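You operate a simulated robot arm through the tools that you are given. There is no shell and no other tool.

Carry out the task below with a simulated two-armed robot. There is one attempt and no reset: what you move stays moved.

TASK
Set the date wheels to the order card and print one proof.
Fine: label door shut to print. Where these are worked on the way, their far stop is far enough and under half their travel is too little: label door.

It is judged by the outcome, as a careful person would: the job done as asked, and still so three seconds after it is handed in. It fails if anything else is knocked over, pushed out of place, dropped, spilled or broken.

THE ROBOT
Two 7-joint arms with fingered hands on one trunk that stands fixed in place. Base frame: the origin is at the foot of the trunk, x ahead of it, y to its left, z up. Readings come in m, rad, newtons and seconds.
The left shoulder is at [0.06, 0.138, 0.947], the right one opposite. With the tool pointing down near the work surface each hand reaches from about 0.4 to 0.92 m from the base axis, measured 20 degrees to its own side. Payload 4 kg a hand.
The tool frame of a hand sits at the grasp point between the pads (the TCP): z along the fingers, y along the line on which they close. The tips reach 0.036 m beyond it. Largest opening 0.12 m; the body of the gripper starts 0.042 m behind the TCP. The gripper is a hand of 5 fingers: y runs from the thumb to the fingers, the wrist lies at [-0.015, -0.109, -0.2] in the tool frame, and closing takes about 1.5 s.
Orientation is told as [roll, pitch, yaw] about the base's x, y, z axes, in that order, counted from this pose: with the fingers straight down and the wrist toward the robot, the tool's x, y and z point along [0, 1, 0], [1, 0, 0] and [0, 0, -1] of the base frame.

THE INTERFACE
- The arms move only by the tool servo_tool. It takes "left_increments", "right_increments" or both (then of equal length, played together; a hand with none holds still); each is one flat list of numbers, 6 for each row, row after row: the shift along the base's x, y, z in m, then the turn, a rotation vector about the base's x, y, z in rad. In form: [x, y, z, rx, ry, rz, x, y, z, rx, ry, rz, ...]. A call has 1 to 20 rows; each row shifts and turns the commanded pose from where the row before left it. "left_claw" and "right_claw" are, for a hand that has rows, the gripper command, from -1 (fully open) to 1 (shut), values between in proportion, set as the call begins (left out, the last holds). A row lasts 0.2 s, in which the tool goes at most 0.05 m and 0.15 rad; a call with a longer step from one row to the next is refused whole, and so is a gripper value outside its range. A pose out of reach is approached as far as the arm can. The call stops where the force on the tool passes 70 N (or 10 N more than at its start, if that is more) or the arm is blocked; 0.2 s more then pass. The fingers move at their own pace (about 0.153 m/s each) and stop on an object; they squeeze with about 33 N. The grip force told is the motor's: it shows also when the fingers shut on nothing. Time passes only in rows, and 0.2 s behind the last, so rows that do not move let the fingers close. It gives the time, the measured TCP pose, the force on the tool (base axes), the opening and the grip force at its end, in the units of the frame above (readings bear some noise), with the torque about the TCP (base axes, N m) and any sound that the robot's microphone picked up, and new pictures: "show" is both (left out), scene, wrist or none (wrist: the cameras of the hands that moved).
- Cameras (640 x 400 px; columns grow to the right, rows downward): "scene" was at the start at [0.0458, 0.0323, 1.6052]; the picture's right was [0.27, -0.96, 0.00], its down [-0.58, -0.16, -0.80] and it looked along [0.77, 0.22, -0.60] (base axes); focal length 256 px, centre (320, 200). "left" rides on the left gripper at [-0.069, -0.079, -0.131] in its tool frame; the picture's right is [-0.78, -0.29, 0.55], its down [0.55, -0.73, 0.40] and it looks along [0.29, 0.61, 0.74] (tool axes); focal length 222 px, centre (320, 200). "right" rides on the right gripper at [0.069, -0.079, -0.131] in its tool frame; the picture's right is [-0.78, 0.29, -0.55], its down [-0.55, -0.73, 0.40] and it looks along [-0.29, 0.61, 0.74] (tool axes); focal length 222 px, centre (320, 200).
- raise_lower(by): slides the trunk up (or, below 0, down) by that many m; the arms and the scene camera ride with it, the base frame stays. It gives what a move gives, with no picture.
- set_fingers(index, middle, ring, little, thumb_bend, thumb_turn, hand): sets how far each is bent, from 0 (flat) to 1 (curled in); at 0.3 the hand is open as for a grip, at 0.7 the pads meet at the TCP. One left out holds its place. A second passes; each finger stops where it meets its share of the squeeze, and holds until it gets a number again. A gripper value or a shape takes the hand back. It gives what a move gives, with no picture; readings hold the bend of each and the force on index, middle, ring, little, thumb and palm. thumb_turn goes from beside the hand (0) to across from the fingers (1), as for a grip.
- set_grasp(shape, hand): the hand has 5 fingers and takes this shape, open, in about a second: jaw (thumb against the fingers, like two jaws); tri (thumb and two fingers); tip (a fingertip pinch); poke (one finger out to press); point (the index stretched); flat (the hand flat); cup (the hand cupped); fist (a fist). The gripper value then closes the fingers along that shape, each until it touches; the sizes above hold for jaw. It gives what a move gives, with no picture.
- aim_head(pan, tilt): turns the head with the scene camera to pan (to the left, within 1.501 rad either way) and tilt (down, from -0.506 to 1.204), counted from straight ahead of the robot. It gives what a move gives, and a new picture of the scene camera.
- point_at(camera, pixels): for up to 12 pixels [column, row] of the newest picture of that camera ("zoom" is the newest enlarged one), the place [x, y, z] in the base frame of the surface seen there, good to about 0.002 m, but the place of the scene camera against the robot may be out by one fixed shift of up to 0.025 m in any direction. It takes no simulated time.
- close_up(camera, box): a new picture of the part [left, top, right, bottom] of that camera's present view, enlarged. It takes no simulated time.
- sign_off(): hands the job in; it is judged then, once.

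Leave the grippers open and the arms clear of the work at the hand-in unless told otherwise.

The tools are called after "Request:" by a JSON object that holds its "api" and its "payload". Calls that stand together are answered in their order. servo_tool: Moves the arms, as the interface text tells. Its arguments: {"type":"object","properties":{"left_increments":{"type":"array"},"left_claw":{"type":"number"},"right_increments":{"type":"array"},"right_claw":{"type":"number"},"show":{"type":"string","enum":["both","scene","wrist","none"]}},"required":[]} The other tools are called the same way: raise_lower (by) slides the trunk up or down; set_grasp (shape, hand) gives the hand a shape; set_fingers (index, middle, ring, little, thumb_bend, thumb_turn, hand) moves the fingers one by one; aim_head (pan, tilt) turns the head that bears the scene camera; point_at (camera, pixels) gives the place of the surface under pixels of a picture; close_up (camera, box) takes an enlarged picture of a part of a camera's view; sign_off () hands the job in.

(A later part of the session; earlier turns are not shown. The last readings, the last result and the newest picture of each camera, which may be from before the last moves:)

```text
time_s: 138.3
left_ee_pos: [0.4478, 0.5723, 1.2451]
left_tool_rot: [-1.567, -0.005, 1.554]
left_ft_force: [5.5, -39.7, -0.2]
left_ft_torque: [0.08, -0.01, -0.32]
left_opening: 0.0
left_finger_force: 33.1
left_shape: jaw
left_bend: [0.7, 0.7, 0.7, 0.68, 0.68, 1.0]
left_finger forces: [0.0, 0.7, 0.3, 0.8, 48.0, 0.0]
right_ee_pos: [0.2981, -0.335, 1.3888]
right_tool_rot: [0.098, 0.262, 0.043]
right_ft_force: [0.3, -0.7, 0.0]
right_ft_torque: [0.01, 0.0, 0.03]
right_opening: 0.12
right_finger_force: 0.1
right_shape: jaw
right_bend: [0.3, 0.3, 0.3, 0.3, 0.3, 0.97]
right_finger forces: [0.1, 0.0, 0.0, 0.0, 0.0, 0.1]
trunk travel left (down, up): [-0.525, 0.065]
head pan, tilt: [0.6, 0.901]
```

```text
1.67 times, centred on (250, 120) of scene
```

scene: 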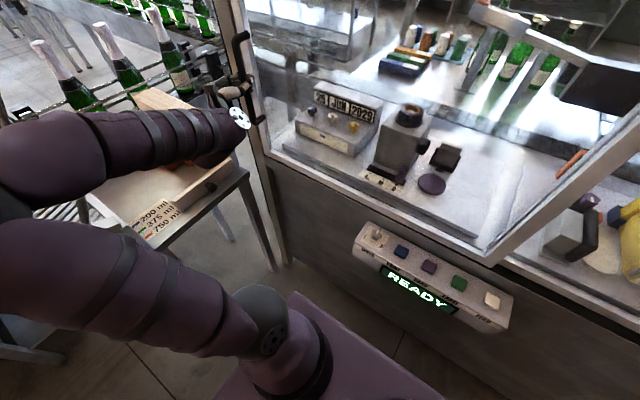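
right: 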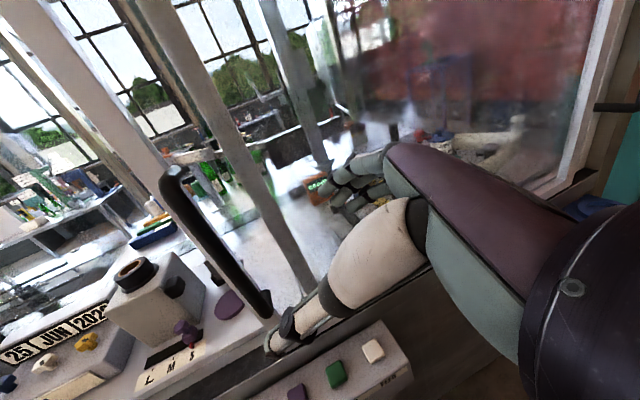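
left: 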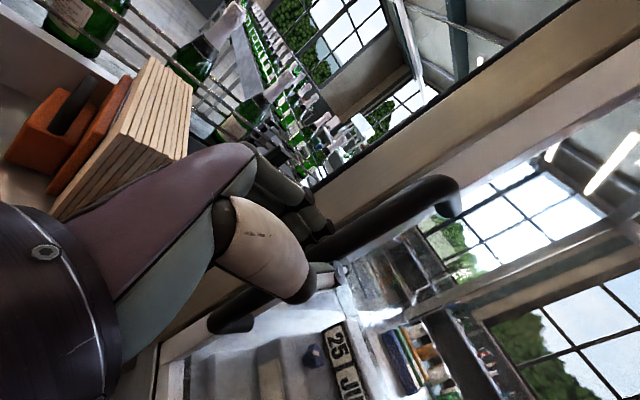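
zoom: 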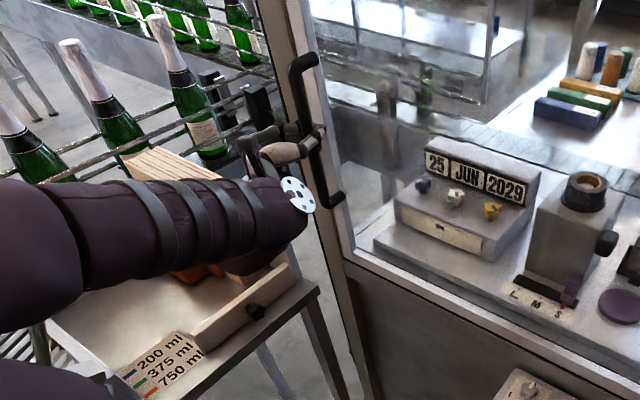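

Firmly at the stop (40 N). I ease off 6 mm, open the hand, and withdraw straight back.

Request:
{"api": "servo_tool", "payload": {"left_increments": [0, -0.006, 0, 0, 0, 0, 0, 0, 0, 0, 0, 0, 0, 0, 0, 0, 0, 0, 0, 0, 0, 0, 0, 0, 0, 0, 0, 0, 0, 0, 0, 0, 0, 0, 0, 0], "left_claw": -1, "show": "wrist"}}

Request:
{"api": "servo_tool", "payload": {"left_increments": [-0.02, 0, 0, 0, 0, 0, -0.03, 0, 0, 0, 0, 0, -0.03, 0, 0, 0, 0, 0], "show": "both"}}

```text
time_s: 139.7
left_ee_pos: [0.4447, 0.575, 1.2444]
left_tool_rot: [-1.572, -0.001, 1.563]
left_ft_force: [0.1, 0.5, 0.6]
left_ft_torque: [0.02, -0.03, 0.01]
left_opening: 0.1198
left_finger_force: 0.1
left_shape: jaw
left_bend: [0.3, 0.3, 0.3, 0.3, 0.3, 0.97]
left_finger forces: [0.0, 0.0, 0.0, 0.0, 0.0, 0.1]
right_ee_pos: [0.297, -0.3293, 1.39]
right_tool_rot: [0.094, 0.262, 0.04]
right_ft_force: [0.6, -0.5, -0.6]
right_ft_torque: [0.02, 0.0, -0.02]
right_opening: 0.1198
right_finger_force: 0.1
right_shape: jaw
right_bend: [0.3, 0.3, 0.3, 0.3, 0.3, 0.97]
right_finger forces: [0.1, 0.0, 0.1, 0.0, 0.0, 0.0]
trunk travel left (down, up): [-0.525, 0.065]
head pan, tilt: [0.6, 0.901]
```

left: 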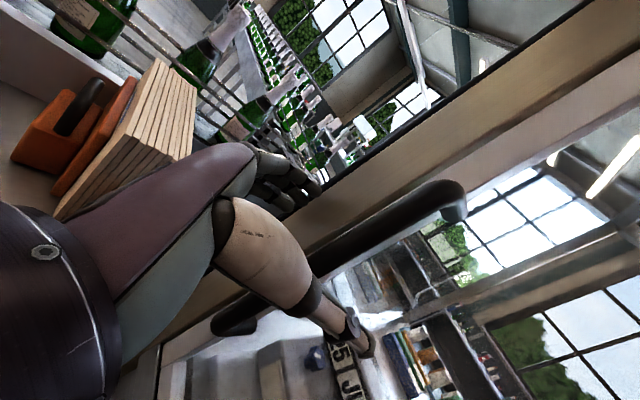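

```text
time_s: 140.5
left_ee_pos: [0.3624, 0.5743, 1.2431]
left_tool_rot: [-1.572, 0.0, 1.562]
left_ft_force: [-0.3, -0.4, 0.2]
left_ft_torque: [-0.01, 0.0, 0.0]
left_opening: 0.1198
left_finger_force: 0.0
left_shape: jaw
left_bend: [0.3, 0.3, 0.3, 0.3, 0.3, 0.97]
left_finger forces: [0.0, 0.0, 0.1, 0.0, 0.1, 0.0]
right_ee_pos: [0.2965, -0.3301, 1.3904]
right_tool_rot: [0.094, 0.261, 0.041]
right_ft_force: [0.4, -0.4, 0.4]
right_ft_torque: [0.03, -0.01, -0.03]
right_opening: 0.1197
right_finger_force: 0.1
right_shape: jaw
right_bend: [0.3, 0.3, 0.3, 0.3, 0.3, 0.97]
right_finger forces: [0.0, 0.0, 0.0, 0.0, 0.0, 0.0]
trunk travel left (down, up): [-0.525, 0.065]
head pan, tilt: [0.6, 0.901]
```

scene: 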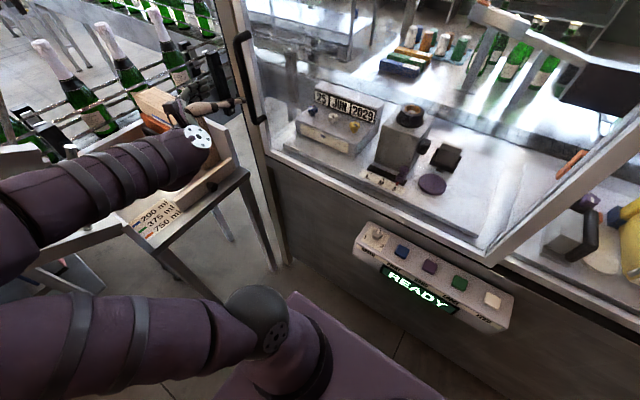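
left: 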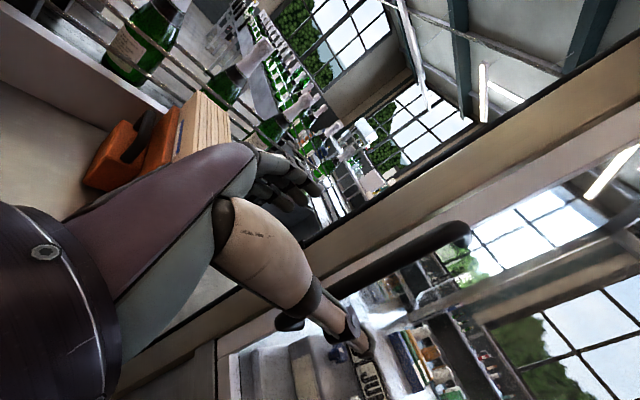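

The door is shut. I swing the left hand back to fingers-down near (0.34, 0.31, 1.30).

Request:
{"api": "servo_tool", "payload": {"left_increments": [-0.0016, -0.015, 0.003, 0.08637, 0.08637, -0.08637, -0.0016, -0.015, 0.003, 0.08637, 0.08637, -0.08637, -0.0016, -0.015, 0.003, 0.08637, 0.08637, -0.08637, -0.0016, -0.015, 0.003, 0.08637, 0.08637, -0.08637, -0.0016, -0.018, 0.003, 0.08637, 0.08637, -0.08637, -0.0016, -0.018, 0.003, 0.08637, 0.08637, -0.08637, -0.0016, -0.018, 0.003, 0.08637, 0.08637, -0.08637, -0.0016, -0.018, 0.003, 0.08637, 0.08637, -0.08637, -0.0016, -0.02, 0.003, 0.08637, 0.08637, -0.08637, -0.0016, -0.02, 0.003, 0.08637, 0.08637, -0.08637, -0.0016, -0.02, 0.003, 0.08637, 0.08637, -0.08637, -0.0016, -0.02, 0.003, 0.08637, 0.08637, -0.08637, -0.0016, -0.02, 0.003, 0.08637, 0.08637, -0.08637, -0.0016, -0.02, 0.003, 0.08637, 0.08637, -0.08637], "show": "scene"}}

Request:
{"api": "set_grasp", "payload": {"hand": "left", "shape": "poke"}}

Request:
{"api": "aim_head", "payload": {"pan": 0.3, "tilt": 0.85}}

```text
time_s: 143.5
left_ee_pos: [0.3427, 0.3224, 1.2854]
left_tool_rot: [0.001, 0.01, -0.002]
left_ft_force: [-0.2, 0.2, -1.0]
left_ft_torque: [0.01, 0.0, 0.03]
left_opening: 0.1195
left_finger_force: 0.1
left_shape: jaw
left_bend: [0.3, 0.3, 0.3, 0.3, 0.3, 0.97]
left_finger forces: [0.0, 0.0, 0.0, 0.0, 0.0, 0.0]
right_ee_pos: [0.2982, -0.3312, 1.3895]
right_tool_rot: [0.095, 0.261, 0.039]
right_ft_force: [0.8, -0.3, 0.5]
right_ft_torque: [-0.01, 0.01, -0.02]
right_opening: 0.1198
right_finger_force: 0.1
right_shape: jaw
right_bend: [0.3, 0.3, 0.3, 0.3, 0.3, 0.97]
right_finger forces: [0.0, 0.0, 0.1, 0.0, 0.1, 0.1]
trunk travel left (down, up): [-0.525, 0.065]
head pan, tilt: [0.6, 0.901]
```

scene: 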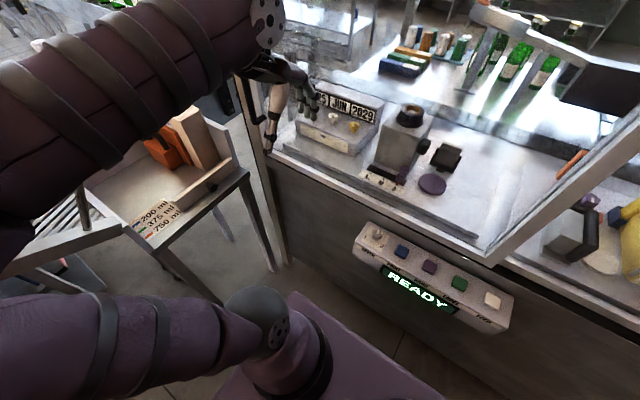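

```text
time_s: 144.4
left_ee_pos: [0.3419, 0.3228, 1.2865]
left_tool_rot: [0.0, 0.007, 0.0]
left_ft_force: [0.7, 0.1, 0.7]
left_ft_torque: [0.0, 0.03, 0.02]
left_opening: 0.0001
left_finger_force: 0.0
left_shape: poke
left_bend: [0.7, 0.7, 0.99, 0.99, 1.0, 1.0]
left_finger forces: [0.0, 0.0, 0.0, 0.0, 0.0, 0.1]
right_ee_pos: [0.297, -0.3292, 1.3886]
right_tool_rot: [0.093, 0.261, 0.04]
right_ft_force: [-0.4, 0.9, -0.7]
right_ft_torque: [-0.03, 0.01, 0.03]
right_opening: 0.1201
right_finger_force: 0.0
right_shape: jaw
right_bend: [0.3, 0.3, 0.3, 0.3, 0.3, 0.97]
right_finger forces: [0.1, 0.0, 0.0, 0.0, 0.0, 0.0]
trunk travel left (down, up): [-0.525, 0.065]
head pan, tilt: [0.6, 0.901]
```

```text
time_s: 145.2
left_ee_pos: [0.3433, 0.3232, 1.285]
left_tool_rot: [0.002, 0.009, -0.001]
left_ft_force: [-0.3, -0.3, -0.5]
left_ft_torque: [0.03, -0.02, 0.0]
left_opening: 0.0003
left_finger_force: 0.2
left_shape: poke
left_bend: [0.7, 0.7, 0.99, 0.99, 1.0, 1.0]
left_finger forces: [0.0, 0.0, 0.1, 0.0, 0.0, 0.0]
right_ee_pos: [0.2968, -0.329, 1.3893]
right_tool_rot: [0.094, 0.262, 0.04]
right_ft_force: [-0.5, -0.3, -0.8]
right_ft_torque: [0.01, -0.02, 0.0]
right_opening: 0.12
right_finger_force: 0.0
right_shape: jaw
right_bend: [0.3, 0.3, 0.3, 0.3, 0.3, 0.97]
right_finger forces: [0.0, 0.0, 0.1, 0.1, 0.0, 0.1]
trunk travel left (down, up): [-0.525, 0.065]
head pan, tilt: [0.3, 0.85]
```

scene: 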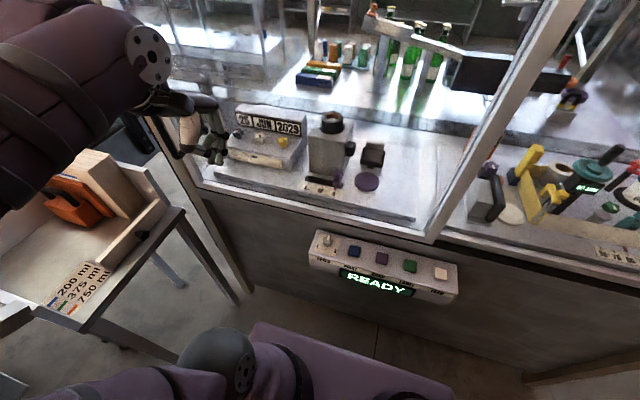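

The hand is in poke shape. I look in the wrist view for where the fingertip is.

Request:
{"api": "servo_tool", "payload": {"left_increments": [0, 0, 0, 0, 0, 0], "show": "both"}}

Request:
{"api": "close_up", "payload": {"camera": "left", "box": [220, 140, 420, 320]}}

Request:
{"api": "close_up", "payload": {"camera": "scene", "box": [300, 220, 470, 310]}}

```text
time_s: 145.6
left_ee_pos: [0.3412, 0.3227, 1.2855]
left_tool_rot: [-0.003, 0.009, 0.0]
left_ft_force: [-0.6, 0.5, 0.4]
left_ft_torque: [-0.01, -0.01, 0.02]
left_opening: 0.0001
left_finger_force: 0.1
left_shape: poke
left_bend: [0.7, 0.7, 0.99, 0.99, 1.0, 1.0]
left_finger forces: [0.0, 0.0, 0.1, 0.0, 0.2, 0.1]
right_ee_pos: [0.2965, -0.3294, 1.3902]
right_tool_rot: [0.095, 0.261, 0.041]
right_ft_force: [-0.6, -0.6, 0.6]
right_ft_torque: [0.0, -0.03, 0.0]
right_opening: 0.1198
right_finger_force: 0.1
right_shape: jaw
right_bend: [0.3, 0.3, 0.3, 0.3, 0.3, 0.97]
right_finger forces: [0.1, 0.0, 0.0, 0.0, 0.1, 0.0]
trunk travel left (down, up): [-0.525, 0.065]
head pan, tilt: [0.3, 0.85]
```

scene: 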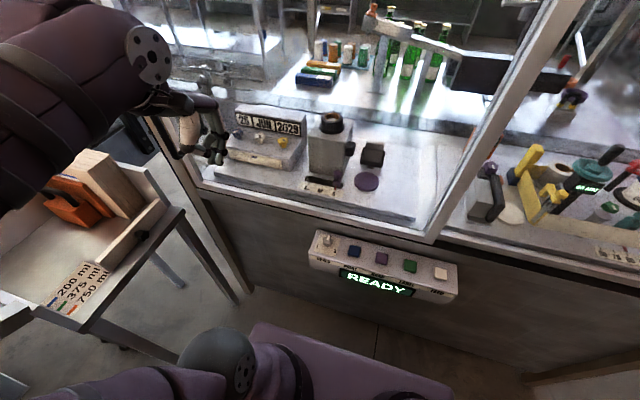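
left: 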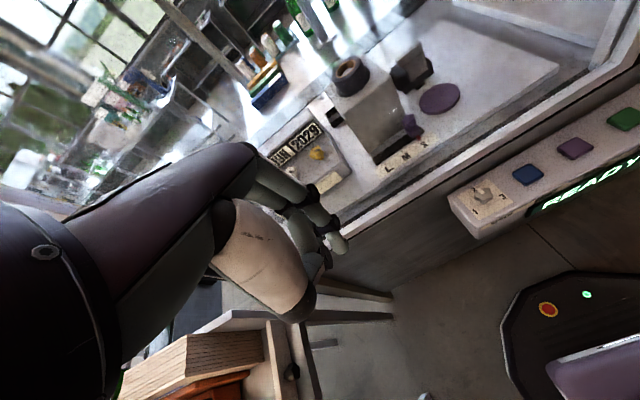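

```text
2.22 times, centred on (320, 230) of left
```

zoom: 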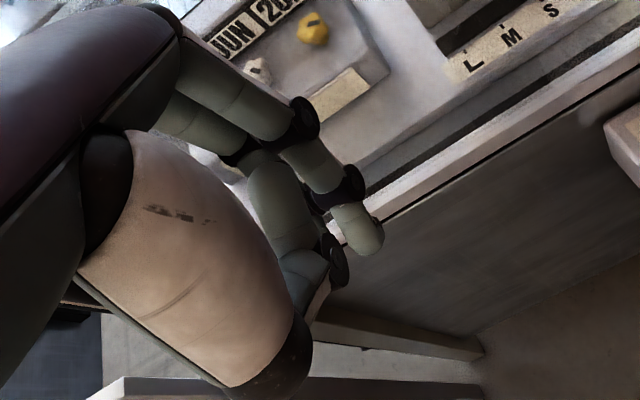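

```text
3.76 times, centred on (385, 265) of scene
```

zoom: 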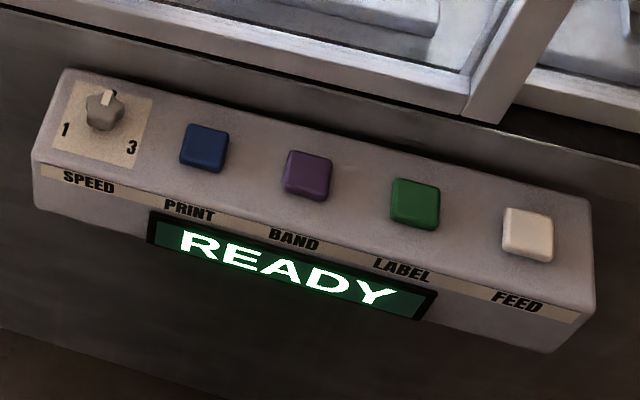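

The PRINT label belongs to the blue button. I read the fingertip location in the wrist view and the blue button's surface.

Request:
{"api": "point_at", "payload": {"camera": "left", "pixels": [[340, 247], [344, 250], [336, 240], [342, 244], [528, 175], [518, 172], [538, 178], [528, 167], [526, 183], [560, 175], [470, 215]]}}

Request:
{"api": "point_at", "payload": {"camera": "scene", "pixels": [[354, 251], [354, 246], [354, 257], [368, 248], [366, 265], [340, 240], [382, 258]]}}

```text
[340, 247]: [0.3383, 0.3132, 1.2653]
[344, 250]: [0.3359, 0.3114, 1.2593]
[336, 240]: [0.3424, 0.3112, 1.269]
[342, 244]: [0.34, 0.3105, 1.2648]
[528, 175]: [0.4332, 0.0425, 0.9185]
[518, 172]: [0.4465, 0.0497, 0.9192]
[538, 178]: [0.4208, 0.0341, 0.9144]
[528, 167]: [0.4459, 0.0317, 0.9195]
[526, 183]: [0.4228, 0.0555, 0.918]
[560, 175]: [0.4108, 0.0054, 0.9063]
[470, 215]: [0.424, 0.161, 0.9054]
```

```text
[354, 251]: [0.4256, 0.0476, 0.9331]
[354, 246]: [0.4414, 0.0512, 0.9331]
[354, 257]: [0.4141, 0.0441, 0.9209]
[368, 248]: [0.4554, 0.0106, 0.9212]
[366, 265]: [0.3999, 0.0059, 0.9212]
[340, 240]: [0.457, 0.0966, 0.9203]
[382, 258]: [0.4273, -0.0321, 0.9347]
```

Panel top lies at z≈0.906, the PRINT button's top at z≈0.9185, centre (0.4345, 0.043). Before going down I check the clearance to the cabinet front and door sill behind the panel.

Request:
{"api": "point_at", "payload": {"camera": "scene", "pixels": [[360, 235], [362, 228], [364, 222], [366, 215], [345, 230], [380, 238], [372, 240], [350, 300], [330, 231]]}}

Request:
{"api": "close_up", "payload": {"camera": "scene", "box": [290, 180, 470, 300]}}

```text
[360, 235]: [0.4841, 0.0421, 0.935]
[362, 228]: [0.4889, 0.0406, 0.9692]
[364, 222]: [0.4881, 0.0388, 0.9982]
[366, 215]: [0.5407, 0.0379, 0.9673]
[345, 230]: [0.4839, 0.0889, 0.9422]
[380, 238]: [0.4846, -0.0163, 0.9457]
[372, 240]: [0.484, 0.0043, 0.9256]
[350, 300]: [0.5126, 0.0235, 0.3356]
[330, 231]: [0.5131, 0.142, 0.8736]
```

```text
3.33 times, centred on (380, 240) of scene
```

zoom: 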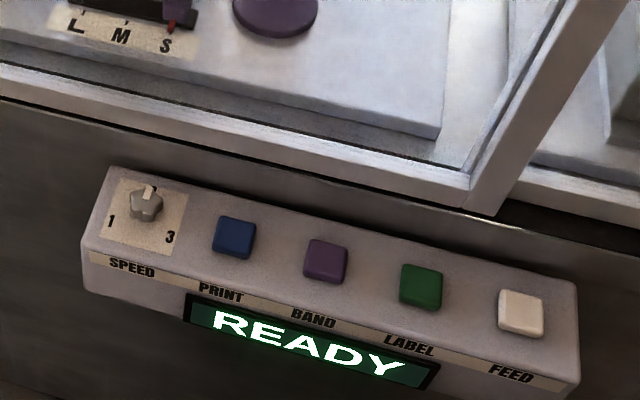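

The cabinet front is only ~0.06 m behind the button, and bent knuckles would nearly touch it. I try the "point" shape (straight index) instead, so that the finger itself is the foremost part.

Request:
{"api": "set_grasp", "payload": {"hand": "left", "shape": "point"}}

Request:
{"api": "servo_tool", "payload": {"left_increments": [0, 0, 0, 0, 0, 0], "show": "both"}}

Request:
{"api": "close_up", "payload": {"camera": "left", "box": [220, 120, 460, 320]}}

Request:
{"api": "close_up", "payload": {"camera": "scene", "box": [130, 60, 270, 200]}}

```text
time_s: 146.5
left_ee_pos: [0.3421, 0.3237, 1.2858]
left_tool_rot: [0.0, 0.008, -0.001]
left_ft_force: [-0.5, 0.2, 0.4]
left_ft_torque: [-0.01, 0.02, -0.03]
left_opening: 0.114
left_finger_force: 0.1
left_shape: point
left_bend: [0.31, 1.0, 1.0, 1.0, 0.99, 0.88]
left_finger forces: [0.1, 0.1, 0.0, 0.0, 0.1, 0.0]
right_ee_pos: [0.2969, -0.33, 1.3892]
right_tool_rot: [0.095, 0.262, 0.041]
right_ft_force: [-0.1, -0.6, 0.1]
right_ft_torque: [0.01, 0.01, 0.0]
right_opening: 0.1201
right_finger_force: 0.0
right_shape: jaw
right_bend: [0.3, 0.3, 0.3, 0.3, 0.3, 0.97]
right_finger forces: [0.1, 0.0, 0.0, 0.0, 0.0, 0.0]
trunk travel left (down, up): [-0.525, 0.065]
head pan, tilt: [0.3, 0.85]
```

```text
time_s: 146.9
left_ee_pos: [0.3424, 0.322, 1.2859]
left_tool_rot: [0.0, 0.009, 0.001]
left_ft_force: [0.3, 0.1, -0.8]
left_ft_torque: [0.0, 0.04, 0.0]
left_opening: 0.1142
left_finger_force: 0.0
left_shape: point
left_bend: [0.31, 1.0, 1.0, 1.0, 0.99, 0.88]
left_finger forces: [0.0, 0.0, 0.0, 0.0, 0.0, 0.0]
right_ee_pos: [0.2963, -0.3295, 1.3885]
right_tool_rot: [0.094, 0.262, 0.04]
right_ft_force: [0.3, -0.1, 0.0]
right_ft_torque: [0.01, 0.02, -0.02]
right_opening: 0.1199
right_finger_force: 0.1
right_shape: jaw
right_bend: [0.3, 0.3, 0.3, 0.3, 0.3, 0.97]
right_finger forces: [0.0, 0.0, 0.1, 0.0, 0.1, 0.0]
trunk travel left (down, up): [-0.525, 0.065]
head pan, tilt: [0.3, 0.85]
```

scene: 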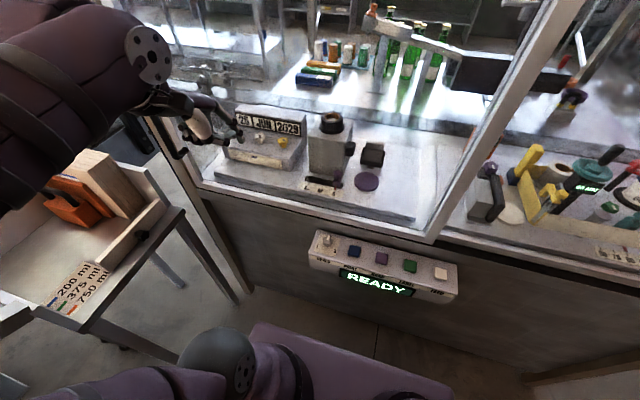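
left: 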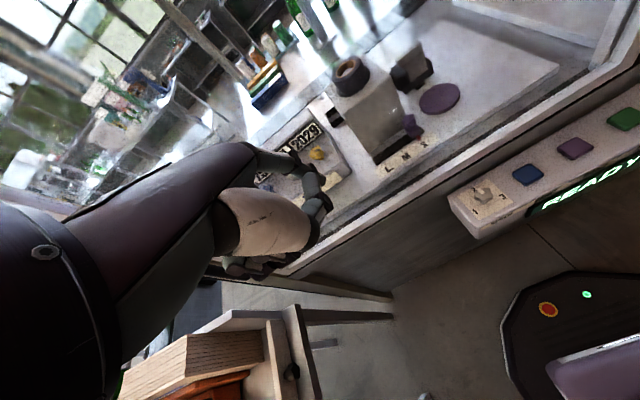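

```text
2.00 times, centred on (340, 220) of left
```

zoom: 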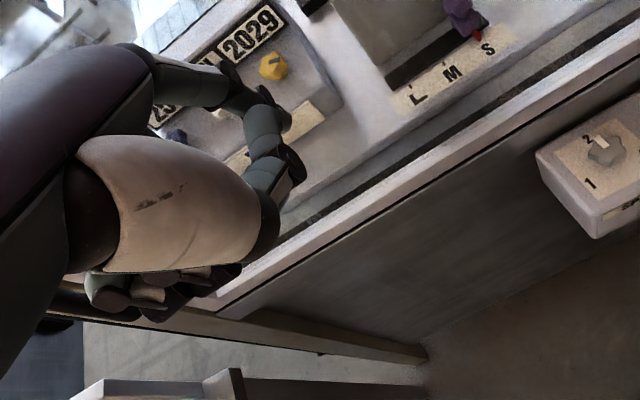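

```text
2.86 times, centred on (200, 130) of scene
```

zoom: 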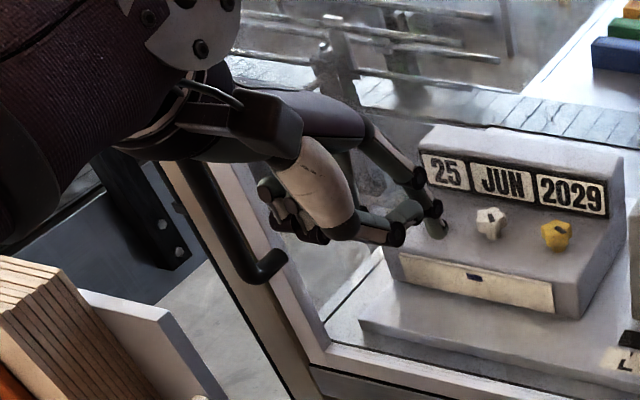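

Instead I use the poke shape with the hand tilted back ~0.3 rad so the knuckles stay away from the cabinet. I set poke and move over to above the PRINT button at z≈1.15.

Request:
{"api": "set_grasp", "payload": {"hand": "left", "shape": "poke"}}

Request:
{"api": "servo_tool", "payload": {"left_increments": [0.008, -0.0345, -0.017, 0, -0.0375, 0, 0.008, -0.0345, -0.017, 0, -0.0375, 0, 0.008, -0.0345, -0.017, 0, -0.0375, 0, 0.008, -0.0345, -0.017, 0, -0.0375, 0, 0.008, -0.0345, -0.017, 0, -0.0375, 0, 0.008, -0.0345, -0.017, 0, -0.0375, 0, 0.008, -0.0345, -0.017, 0, -0.0375, 0, 0.008, -0.0345, -0.017, 0, -0.0375, 0], "show": "both"}}

```text
time_s: 147.8
left_ee_pos: [0.3426, 0.3234, 1.2861]
left_tool_rot: [0.001, 0.007, 0.001]
left_ft_force: [1.4, 0.5, 0.1]
left_ft_torque: [-0.04, -0.02, -0.01]
left_opening: 0.0002
left_finger_force: 0.0
left_shape: poke
left_bend: [0.7, 0.7, 0.99, 0.99, 1.0, 1.0]
left_finger forces: [0.1, 0.0, 0.1, 0.0, 0.0, 0.0]
right_ee_pos: [0.2961, -0.3292, 1.3899]
right_tool_rot: [0.092, 0.26, 0.041]
right_ft_force: [0.0, -0.1, -0.1]
right_ft_torque: [-0.01, 0.01, 0.01]
right_opening: 0.1197
right_finger_force: 0.1
right_shape: jaw
right_bend: [0.3, 0.3, 0.3, 0.3, 0.3, 0.97]
right_finger forces: [0.0, 0.1, 0.0, 0.0, 0.1, 0.0]
trunk travel left (down, up): [-0.525, 0.065]
head pan, tilt: [0.3, 0.85]
```

```text
time_s: 149.6
left_ee_pos: [0.4058, 0.0461, 1.1495]
left_tool_rot: [0.0, -0.291, 0.0]
left_ft_force: [-0.8, -0.3, -0.6]
left_ft_torque: [0.01, 0.03, 0.03]
left_opening: 0.0
left_finger_force: 0.0
left_shape: poke
left_bend: [0.7, 0.7, 0.99, 0.99, 1.0, 1.0]
left_finger forces: [0.0, 0.0, 0.0, 0.0, 0.0, 0.1]
right_ee_pos: [0.297, -0.331, 1.389]
right_tool_rot: [0.094, 0.262, 0.04]
right_ft_force: [-0.4, -0.5, -0.3]
right_ft_torque: [0.03, 0.02, 0.02]
right_opening: 0.12
right_finger_force: 0.1
right_shape: jaw
right_bend: [0.3, 0.3, 0.3, 0.3, 0.3, 0.97]
right_finger forces: [0.0, 0.0, 0.0, 0.0, 0.1, 0.1]
trunk travel left (down, up): [-0.525, 0.065]
head pan, tilt: [0.3, 0.85]
```

scene: 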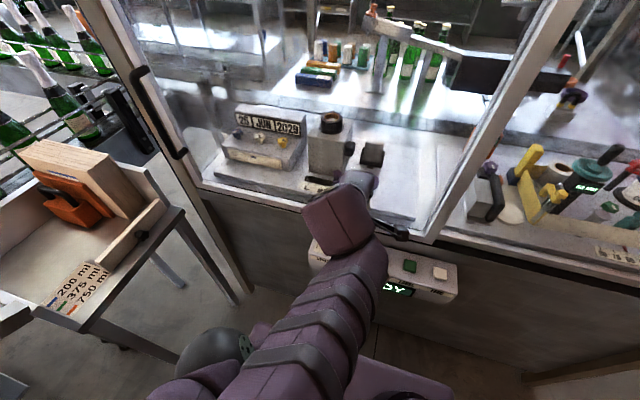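
left: 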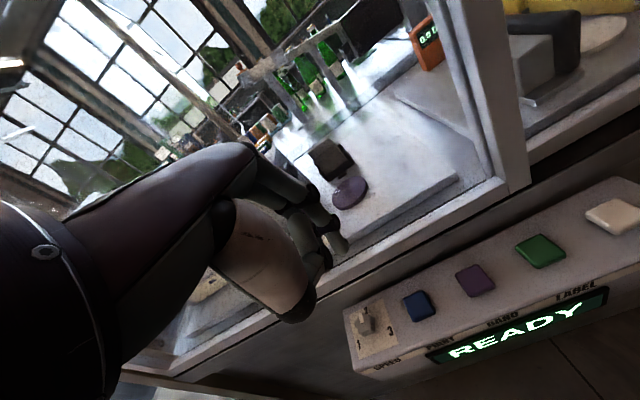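

Reached. I lower to z≈1.02 and look at the finger against the blue button.

Request:
{"api": "servo_tool", "payload": {"left_increments": [0.004, 0, -0.03, 0, 0, 0, 0.004, 0, -0.03, 0, 0, 0, 0.004, 0, -0.03, 0, 0, 0, 0.004, 0, -0.03, 0, 0, 0], "show": "both"}}

Request:
{"api": "close_up", "payload": {"camera": "left", "box": [240, 150, 520, 400]}}

```text
time_s: 150.4
left_ee_pos: [0.3952, 0.0122, 1.0662]
left_tool_rot: [-0.137, -0.228, -0.06]
left_ft_force: [-0.1, -0.2, -0.5]
left_ft_torque: [0.01, -0.02, -0.01]
left_opening: 0.0003
left_finger_force: 0.0
left_shape: poke
left_bend: [0.7, 0.7, 0.99, 0.99, 1.0, 1.0]
left_finger forces: [0.1, 0.1, 0.0, 0.0, 0.0, 0.0]
right_ee_pos: [0.2975, -0.3294, 1.3885]
right_tool_rot: [0.095, 0.262, 0.039]
right_ft_force: [0.1, 0.4, -0.9]
right_ft_torque: [0.01, -0.01, 0.02]
right_opening: 0.1198
right_finger_force: 0.0
right_shape: jaw
right_bend: [0.3, 0.3, 0.3, 0.3, 0.3, 0.97]
right_finger forces: [0.0, 0.1, 0.0, 0.0, 0.1, 0.0]
trunk travel left (down, up): [-0.525, 0.065]
head pan, tilt: [0.3, 0.85]
stopped in row 3 (left hand): the arm was blocked; the commanded pose is now the measured one
```

scene: 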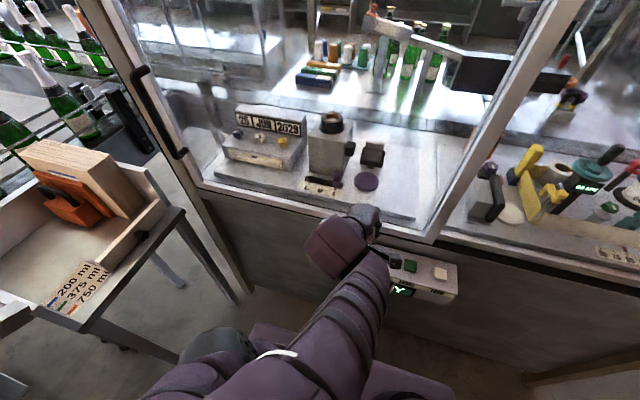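
left: 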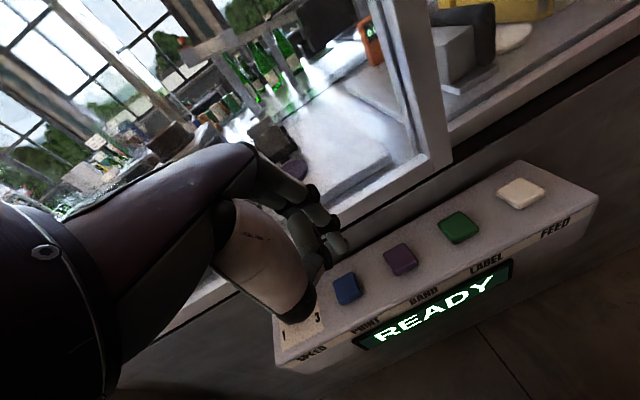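

```text
1.60 times, centred on (380, 275) of left
```

zoom: 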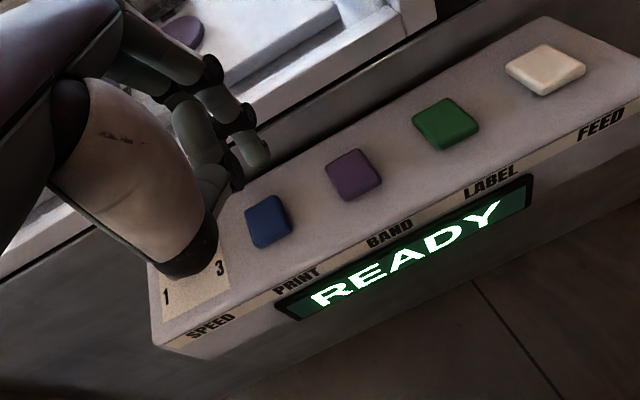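

The arm was blocked (elbow folded too tightly), the hand still ~0.11 m above the panel. Lowering the trunk would give the arm room. First I raise the left hand back up and restore its orientation.

Request:
{"api": "servo_tool", "payload": {"left_increments": [0.003, 0.01, 0.03, 0.05, -0.02, 0.02, 0.003, 0.012, 0.03, 0.05, -0.02, 0.02, 0.002, 0.012, 0.03, 0.037, -0.02, 0.02, 0, 0, 0.03, 0, 0, 0, 0, 0, 0.03, 0, 0, 0, 0, 0, 0.03, 0, 0, 0, 0, 0, 0.03, 0, 0, 0, 0, 0, 0.03, 0, 0, 0, 0, 0, 0.03, 0, 0, 0], "show": "scene"}}

Request:
{"api": "aim_head", "payload": {"pan": -0.9, "tilt": 0.9}}

```text
time_s: 152.4
left_ee_pos: [0.4039, 0.0455, 1.3387]
left_tool_rot: [0.009, -0.282, -0.038]
left_ft_force: [0.7, -0.1, 0.0]
left_ft_torque: [0.02, 0.03, -0.05]
left_opening: 0.0
left_finger_force: 0.1
left_shape: poke
left_bend: [0.7, 0.7, 0.99, 0.99, 1.0, 1.0]
left_finger forces: [0.0, 0.1, 0.0, 0.0, 0.0, 0.0]
right_ee_pos: [0.2977, -0.3287, 1.3891]
right_tool_rot: [0.094, 0.262, 0.042]
right_ft_force: [-0.7, 0.1, -0.1]
right_ft_torque: [0.0, -0.01, 0.01]
right_opening: 0.12
right_finger_force: 0.1
right_shape: jaw
right_bend: [0.3, 0.3, 0.3, 0.3, 0.3, 0.97]
right_finger forces: [0.1, 0.1, 0.1, 0.0, 0.0, 0.0]
trunk travel left (down, up): [-0.525, 0.065]
head pan, tilt: [0.3, 0.85]
```

scene: 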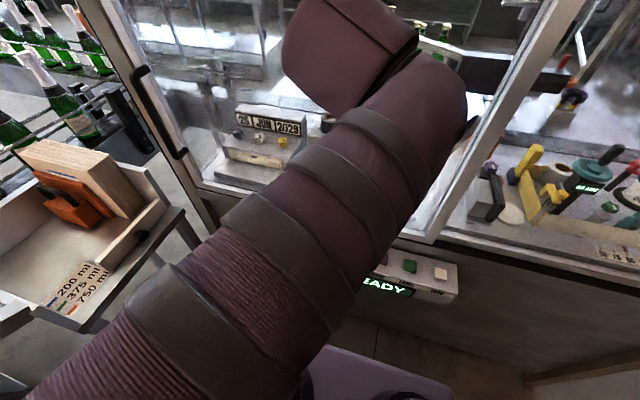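

```text
time_s: 153.8
left_ee_pos: [0.4055, 0.0467, 1.3377]
left_tool_rot: [0.008, -0.283, -0.034]
left_ft_force: [-0.7, 1.6, 0.4]
left_ft_torque: [0.02, -0.01, -0.01]
left_opening: 0.0001
left_finger_force: 0.0
left_shape: poke
left_bend: [0.7, 0.7, 0.99, 0.99, 1.0, 1.0]
left_finger forces: [0.1, 0.0, 0.0, 0.0, 0.0, 0.0]
right_ee_pos: [0.2971, -0.3286, 1.3893]
right_tool_rot: [0.095, 0.262, 0.041]
right_ft_force: [0.7, 0.2, -0.2]
right_ft_torque: [0.0, 0.03, 0.04]
right_opening: 0.1199
right_finger_force: 0.0
right_shape: jaw
right_bend: [0.3, 0.3, 0.3, 0.3, 0.3, 0.97]
right_finger forces: [0.0, 0.1, 0.0, 0.0, 0.0, 0.0]
trunk travel left (down, up): [-0.525, 0.065]
head pan, tilt: [-0.901, 0.901]
```

scene: 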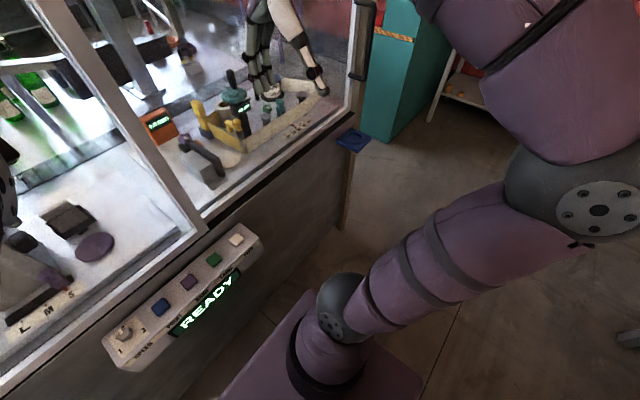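

I check heights of the shoulder and right elbow before lowering the trunk.

Request:
{"api": "point_at", "payload": {"camera": "scene", "pixels": [[335, 300], [600, 210], [540, 180], [460, 260], [355, 140], [330, 370], [620, 330]]}}

Request:
{"api": "aim_head", "payload": {"pan": 1.2, "tilt": 0.9}}

```text
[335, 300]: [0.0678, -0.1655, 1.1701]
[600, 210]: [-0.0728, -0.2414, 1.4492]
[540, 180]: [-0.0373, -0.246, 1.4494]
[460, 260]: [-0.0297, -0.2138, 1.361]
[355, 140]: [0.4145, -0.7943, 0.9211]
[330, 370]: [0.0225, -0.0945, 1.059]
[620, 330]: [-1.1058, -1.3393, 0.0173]
```

```text
time_s: 155.8
left_ee_pos: [0.4045, 0.0462, 1.3376]
left_tool_rot: [0.009, -0.283, -0.035]
left_ft_force: [0.6, -0.5, 0.3]
left_ft_torque: [0.0, -0.04, 0.01]
left_opening: 0.0
left_finger_force: 0.0
left_shape: poke
left_bend: [0.7, 0.7, 0.99, 0.99, 1.0, 1.0]
left_finger forces: [0.0, 0.0, 0.1, 0.0, 0.0, 0.0]
right_ee_pos: [0.2977, -0.3297, 1.3896]
right_tool_rot: [0.095, 0.262, 0.039]
right_ft_force: [0.5, -0.2, -0.2]
right_ft_torque: [0.0, 0.0, 0.0]
right_opening: 0.1203
right_finger_force: 0.0
right_shape: jaw
right_bend: [0.3, 0.3, 0.3, 0.3, 0.3, 0.97]
right_finger forces: [0.0, 0.0, 0.0, 0.0, 0.0, 0.0]
trunk travel left (down, up): [-0.525, 0.065]
head pan, tilt: [1.201, 0.901]
```

scene: 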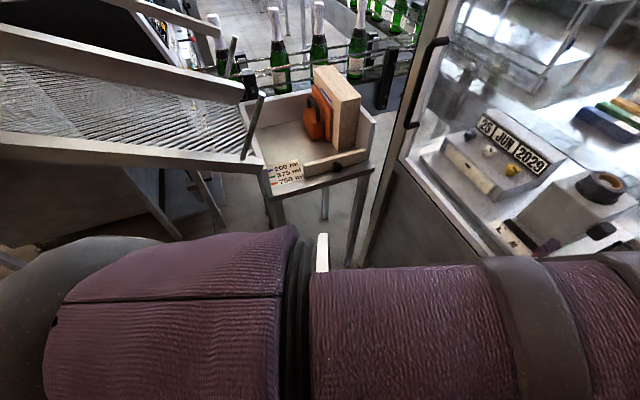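

I also check the left surroundings (ramp, tray) and the left elbow.

Request:
{"api": "point_at", "payload": {"camera": "scene", "pixels": [[240, 155], [130, 110], [60, 150], [250, 100], [170, 250], [60, 290], [30, 330], [300, 290], [370, 170], [300, 200], [400, 380]]}}

```text
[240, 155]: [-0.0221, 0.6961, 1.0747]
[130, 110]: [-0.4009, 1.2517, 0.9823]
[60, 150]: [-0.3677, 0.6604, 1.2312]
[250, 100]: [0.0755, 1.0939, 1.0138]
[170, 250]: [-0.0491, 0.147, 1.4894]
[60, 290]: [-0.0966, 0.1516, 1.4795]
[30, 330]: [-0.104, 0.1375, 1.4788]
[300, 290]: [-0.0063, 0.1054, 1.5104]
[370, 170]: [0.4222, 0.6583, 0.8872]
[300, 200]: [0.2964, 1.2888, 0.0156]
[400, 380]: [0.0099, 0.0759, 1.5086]
```

The left elbow is behind at z≈1.48; nothing is in the way of lowering. I lower the trunk by 0.27 m (left fingertip will stay ~0.1 m above the panel).

Request:
{"api": "raise_lower", "payload": {"by": -0.27}}

Request:
{"api": "aim_head", "payload": {"pan": 0.1, "tilt": 0.8}}

Request:
{"api": "servo_tool", "payload": {"left_increments": [0, 0, 0, 0, 0, 0], "show": "wrist"}}

```text
time_s: 158.5
left_ee_pos: [0.4124, 0.049, 1.0581]
left_tool_rot: [-0.025, -0.242, -0.039]
left_ft_force: [-0.7, 0.1, 0.3]
left_ft_torque: [-0.04, 0.01, 0.01]
left_opening: 0.0001
left_finger_force: 0.0
left_shape: poke
left_bend: [0.7, 0.7, 0.99, 0.99, 1.0, 1.0]
left_finger forces: [0.1, 0.1, 0.0, 0.1, 0.1, 0.0]
right_ee_pos: [0.2971, -0.3298, 1.1185]
right_tool_rot: [0.095, 0.262, 0.039]
right_ft_force: [-0.6, -0.7, 0.8]
right_ft_torque: [0.0, 0.0, 0.02]
right_opening: 0.1202
right_finger_force: 0.1
right_shape: jaw
right_bend: [0.3, 0.3, 0.3, 0.3, 0.3, 0.97]
right_finger forces: [0.0, 0.0, 0.0, 0.1, 0.0, 0.1]
trunk travel left (down, up): [-0.255, 0.335]
head pan, tilt: [1.201, 0.901]
```

```text
time_s: 159.9
left_ee_pos: [0.4109, 0.0487, 1.0589]
left_tool_rot: [-0.027, -0.243, -0.042]
left_ft_force: [-1.2, -0.4, 0.5]
left_ft_torque: [0.0, -0.03, -0.01]
left_opening: 0.0002
left_finger_force: 0.0
left_shape: poke
left_bend: [0.7, 0.7, 0.99, 0.99, 1.0, 1.0]
left_finger forces: [0.0, 0.1, 0.0, 0.0, 0.0, 0.0]
right_ee_pos: [0.2969, -0.3304, 1.1197]
right_tool_rot: [0.095, 0.263, 0.041]
right_ft_force: [0.1, -0.5, -0.1]
right_ft_torque: [-0.03, 0.01, 0.01]
right_opening: 0.1201
right_finger_force: 0.1
right_shape: jaw
right_bend: [0.3, 0.3, 0.3, 0.3, 0.3, 0.97]
right_finger forces: [0.1, 0.0, 0.1, 0.1, 0.1, 0.0]
trunk travel left (down, up): [-0.255, 0.335]
head pan, tilt: [0.099, 0.799]
```

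scene: 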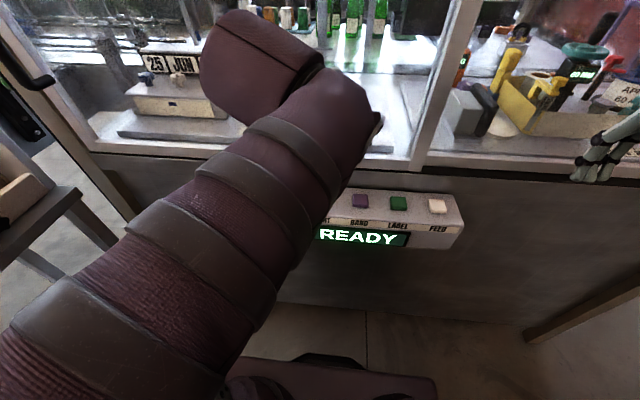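

```text
time_s: 160.3
left_ee_pos: [0.411, 0.048, 1.059]
left_tool_rot: [-0.027, -0.244, -0.042]
left_ft_force: [-1.3, -0.1, 0.6]
left_ft_torque: [-0.01, -0.01, -0.02]
left_opening: 0.0002
left_finger_force: 0.1
left_shape: poke
left_bend: [0.7, 0.7, 0.99, 0.99, 1.0, 1.0]
left_finger forces: [0.0, 0.1, 0.1, 0.0, 0.0, 0.1]
right_ee_pos: [0.2967, -0.3291, 1.1203]
right_tool_rot: [0.095, 0.262, 0.04]
right_ft_force: [0.0, -0.3, 0.5]
right_ft_torque: [0.01, 0.0, -0.01]
right_opening: 0.1199
right_finger_force: 0.1
right_shape: jaw
right_bend: [0.3, 0.3, 0.3, 0.3, 0.3, 0.97]
right_finger forces: [0.0, 0.1, 0.0, 0.0, 0.0, 0.0]
trunk travel left (down, up): [-0.255, 0.335]
head pan, tilt: [0.099, 0.799]
```

left: 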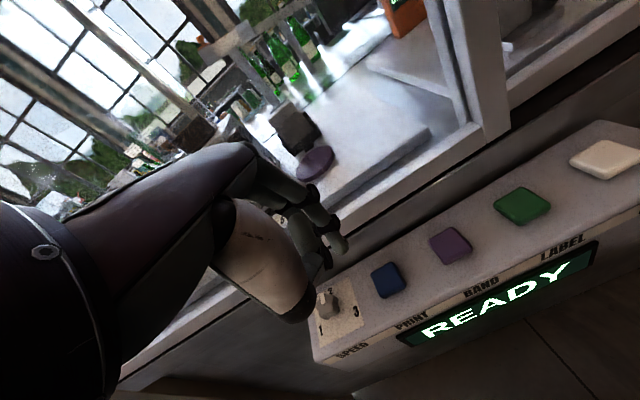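

The wrist view shows the blue button at (388,280). I confirm its place and the fingertip's in this view.

Request:
{"api": "point_at", "payload": {"camera": "left", "pixels": [[388, 280], [380, 272], [397, 288], [396, 270], [380, 290], [341, 246], [345, 243], [338, 252], [334, 240]]}}

Request:
{"api": "close_up", "payload": {"camera": "left", "box": [260, 160, 460, 340]}}

```text
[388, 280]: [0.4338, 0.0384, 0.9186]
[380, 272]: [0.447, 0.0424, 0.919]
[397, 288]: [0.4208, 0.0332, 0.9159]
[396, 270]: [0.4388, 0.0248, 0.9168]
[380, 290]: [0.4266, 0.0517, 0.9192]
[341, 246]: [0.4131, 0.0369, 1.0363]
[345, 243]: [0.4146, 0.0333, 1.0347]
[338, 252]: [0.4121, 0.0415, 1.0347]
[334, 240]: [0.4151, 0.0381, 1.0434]
```

```text
2.22 times, centred on (360, 250) of left
```

zoom: 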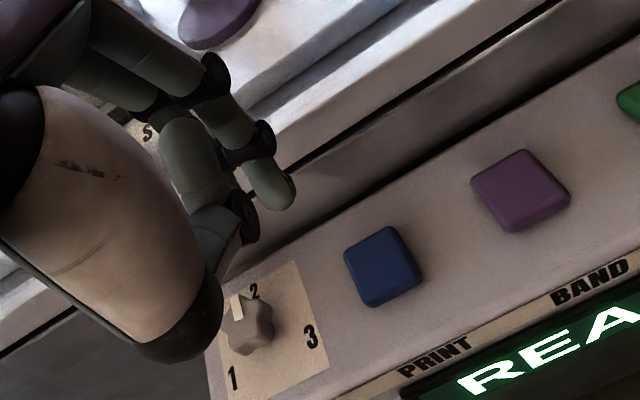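

I check how low the folded thumb hangs compared with the fingertip.

Request:
{"api": "point_at", "payload": {"camera": "left", "pixels": [[306, 309], [300, 318], [312, 300], [290, 315], [325, 262], [318, 270], [328, 255]]}}

```text
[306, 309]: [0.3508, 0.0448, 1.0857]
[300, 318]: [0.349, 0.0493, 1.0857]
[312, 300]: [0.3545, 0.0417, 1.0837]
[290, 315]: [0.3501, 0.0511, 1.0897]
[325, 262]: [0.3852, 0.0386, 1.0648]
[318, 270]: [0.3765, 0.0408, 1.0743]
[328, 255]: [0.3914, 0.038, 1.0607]
```

Thumb stays ~0.03 m higher than the fingertip — fine. I move forward 0.018 m and lower to ~0.015 m above the button.

Request:
{"api": "servo_tool", "payload": {"left_increments": [0.006, 0, -0.013, 0, 0, 0, 0.006, 0, -0.013, 0, 0, 0, 0.006, 0, -0.013, 0, 0, 0, 0, 0, -0.014, 0, 0, 0, 0, 0, -0.014, 0, 0, 0, 0, 0, -0.014, 0, 0, 0, 0, 0, -0.012, 0, 0, 0], "show": "both"}}

Request:
{"api": "close_up", "payload": {"camera": "left", "box": [260, 160, 460, 340]}}

```text
time_s: 161.9
left_ee_pos: [0.4212, 0.0342, 0.968]
left_tool_rot: [-0.041, -0.243, -0.074]
left_ft_force: [0.1, 0.4, 0.0]
left_ft_torque: [-0.02, 0.02, -0.02]
left_opening: 0.0
left_finger_force: 0.1
left_shape: poke
left_bend: [0.7, 0.7, 0.99, 0.99, 1.0, 1.0]
left_finger forces: [0.1, 0.0, 0.0, 0.1, 0.0, 0.1]
right_ee_pos: [0.2959, -0.3295, 1.1203]
right_tool_rot: [0.094, 0.262, 0.041]
right_ft_force: [0.3, -0.4, -0.1]
right_ft_torque: [0.03, 0.04, 0.02]
right_opening: 0.1197
right_finger_force: 0.0
right_shape: jaw
right_bend: [0.3, 0.3, 0.3, 0.3, 0.3, 0.97]
right_finger forces: [0.0, 0.0, 0.0, 0.0, 0.1, 0.0]
trunk travel left (down, up): [-0.255, 0.335]
head pan, tilt: [0.099, 0.799]
```

scene: 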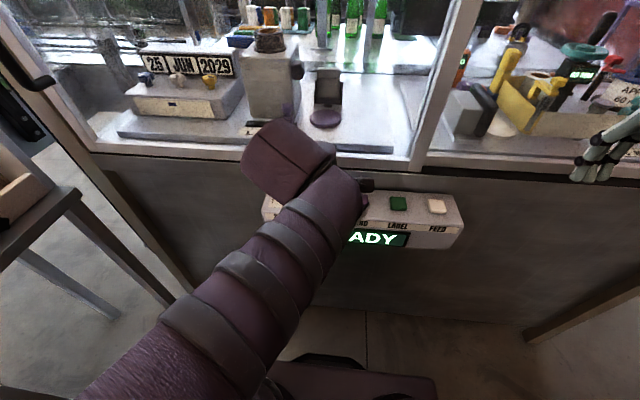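
left: 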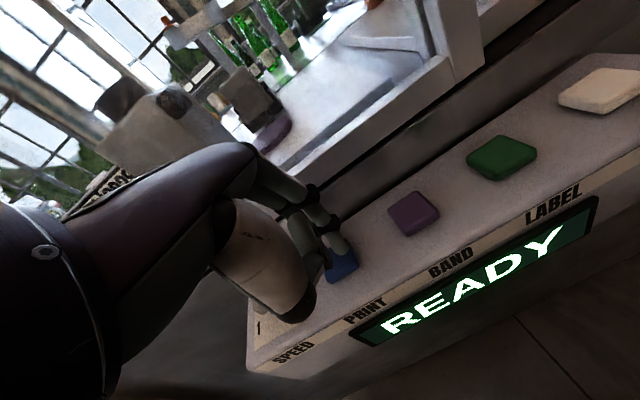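

```text
2.22 times, centred on (360, 250) of left
```

zoom: 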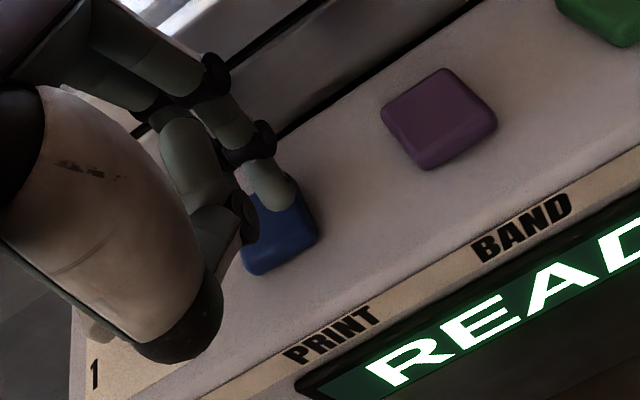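

The fingertip is just above the blue button. I read both once more.

Request:
{"api": "point_at", "payload": {"camera": "zoom", "pixels": [[275, 180], [282, 192], [268, 200], [290, 185], [290, 235], [312, 240], [262, 270], [300, 215], [252, 240]]}}

```text
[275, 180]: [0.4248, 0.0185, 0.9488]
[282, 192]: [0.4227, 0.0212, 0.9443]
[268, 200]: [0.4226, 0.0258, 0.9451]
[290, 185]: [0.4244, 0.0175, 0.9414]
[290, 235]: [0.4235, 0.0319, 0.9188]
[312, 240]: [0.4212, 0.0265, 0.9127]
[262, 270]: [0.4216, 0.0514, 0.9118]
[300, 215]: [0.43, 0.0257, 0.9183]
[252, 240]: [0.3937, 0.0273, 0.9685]
```

The tip is ~0.008 m short in x and 0.014 m in y of the button's centre. I shift there at the same height and check.

Request:
{"api": "servo_tool", "payload": {"left_increments": [0.004, 0.007, 0, 0, 0, 0, 0.004, 0.008, 0, 0, 0, 0], "show": "wrist"}}

Request:
{"api": "close_up", "payload": {"camera": "left", "box": [260, 160, 460, 340]}}

```text
time_s: 162.5
left_ee_pos: [0.4276, 0.0477, 0.9701]
left_tool_rot: [-0.021, -0.262, -0.074]
left_ft_force: [0.0, -0.2, 0.8]
left_ft_torque: [0.03, 0.03, 0.0]
left_opening: 0.0001
left_finger_force: 0.3
left_shape: poke
left_bend: [0.7, 0.7, 0.99, 0.99, 1.0, 1.0]
left_finger forces: [0.0, 0.0, 0.0, 0.0, 0.1, 0.0]
right_ee_pos: [0.2965, -0.33, 1.1193]
right_tool_rot: [0.093, 0.262, 0.039]
right_ft_force: [0.2, -0.5, -0.2]
right_ft_torque: [-0.03, -0.02, -0.02]
right_opening: 0.1201
right_finger_force: 0.1
right_shape: jaw
right_bend: [0.3, 0.3, 0.3, 0.3, 0.3, 0.97]
right_finger forces: [0.0, 0.0, 0.0, 0.0, 0.0, 0.0]
trunk travel left (down, up): [-0.255, 0.335]
head pan, tilt: [0.099, 0.799]
```

left: 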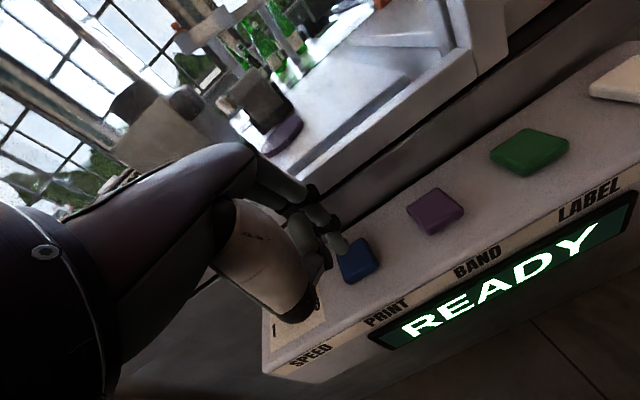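

```text
2.22 times, centred on (360, 250) of left
```

zoom: 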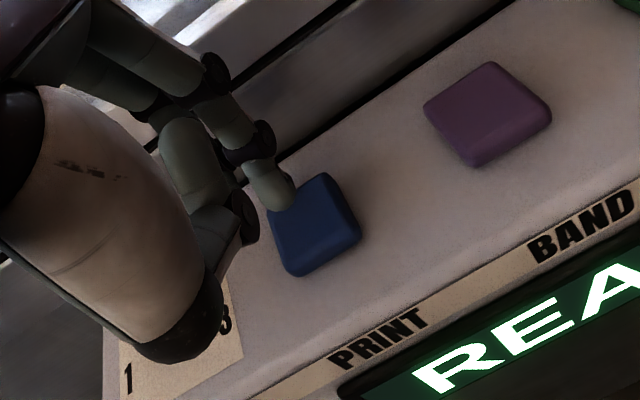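

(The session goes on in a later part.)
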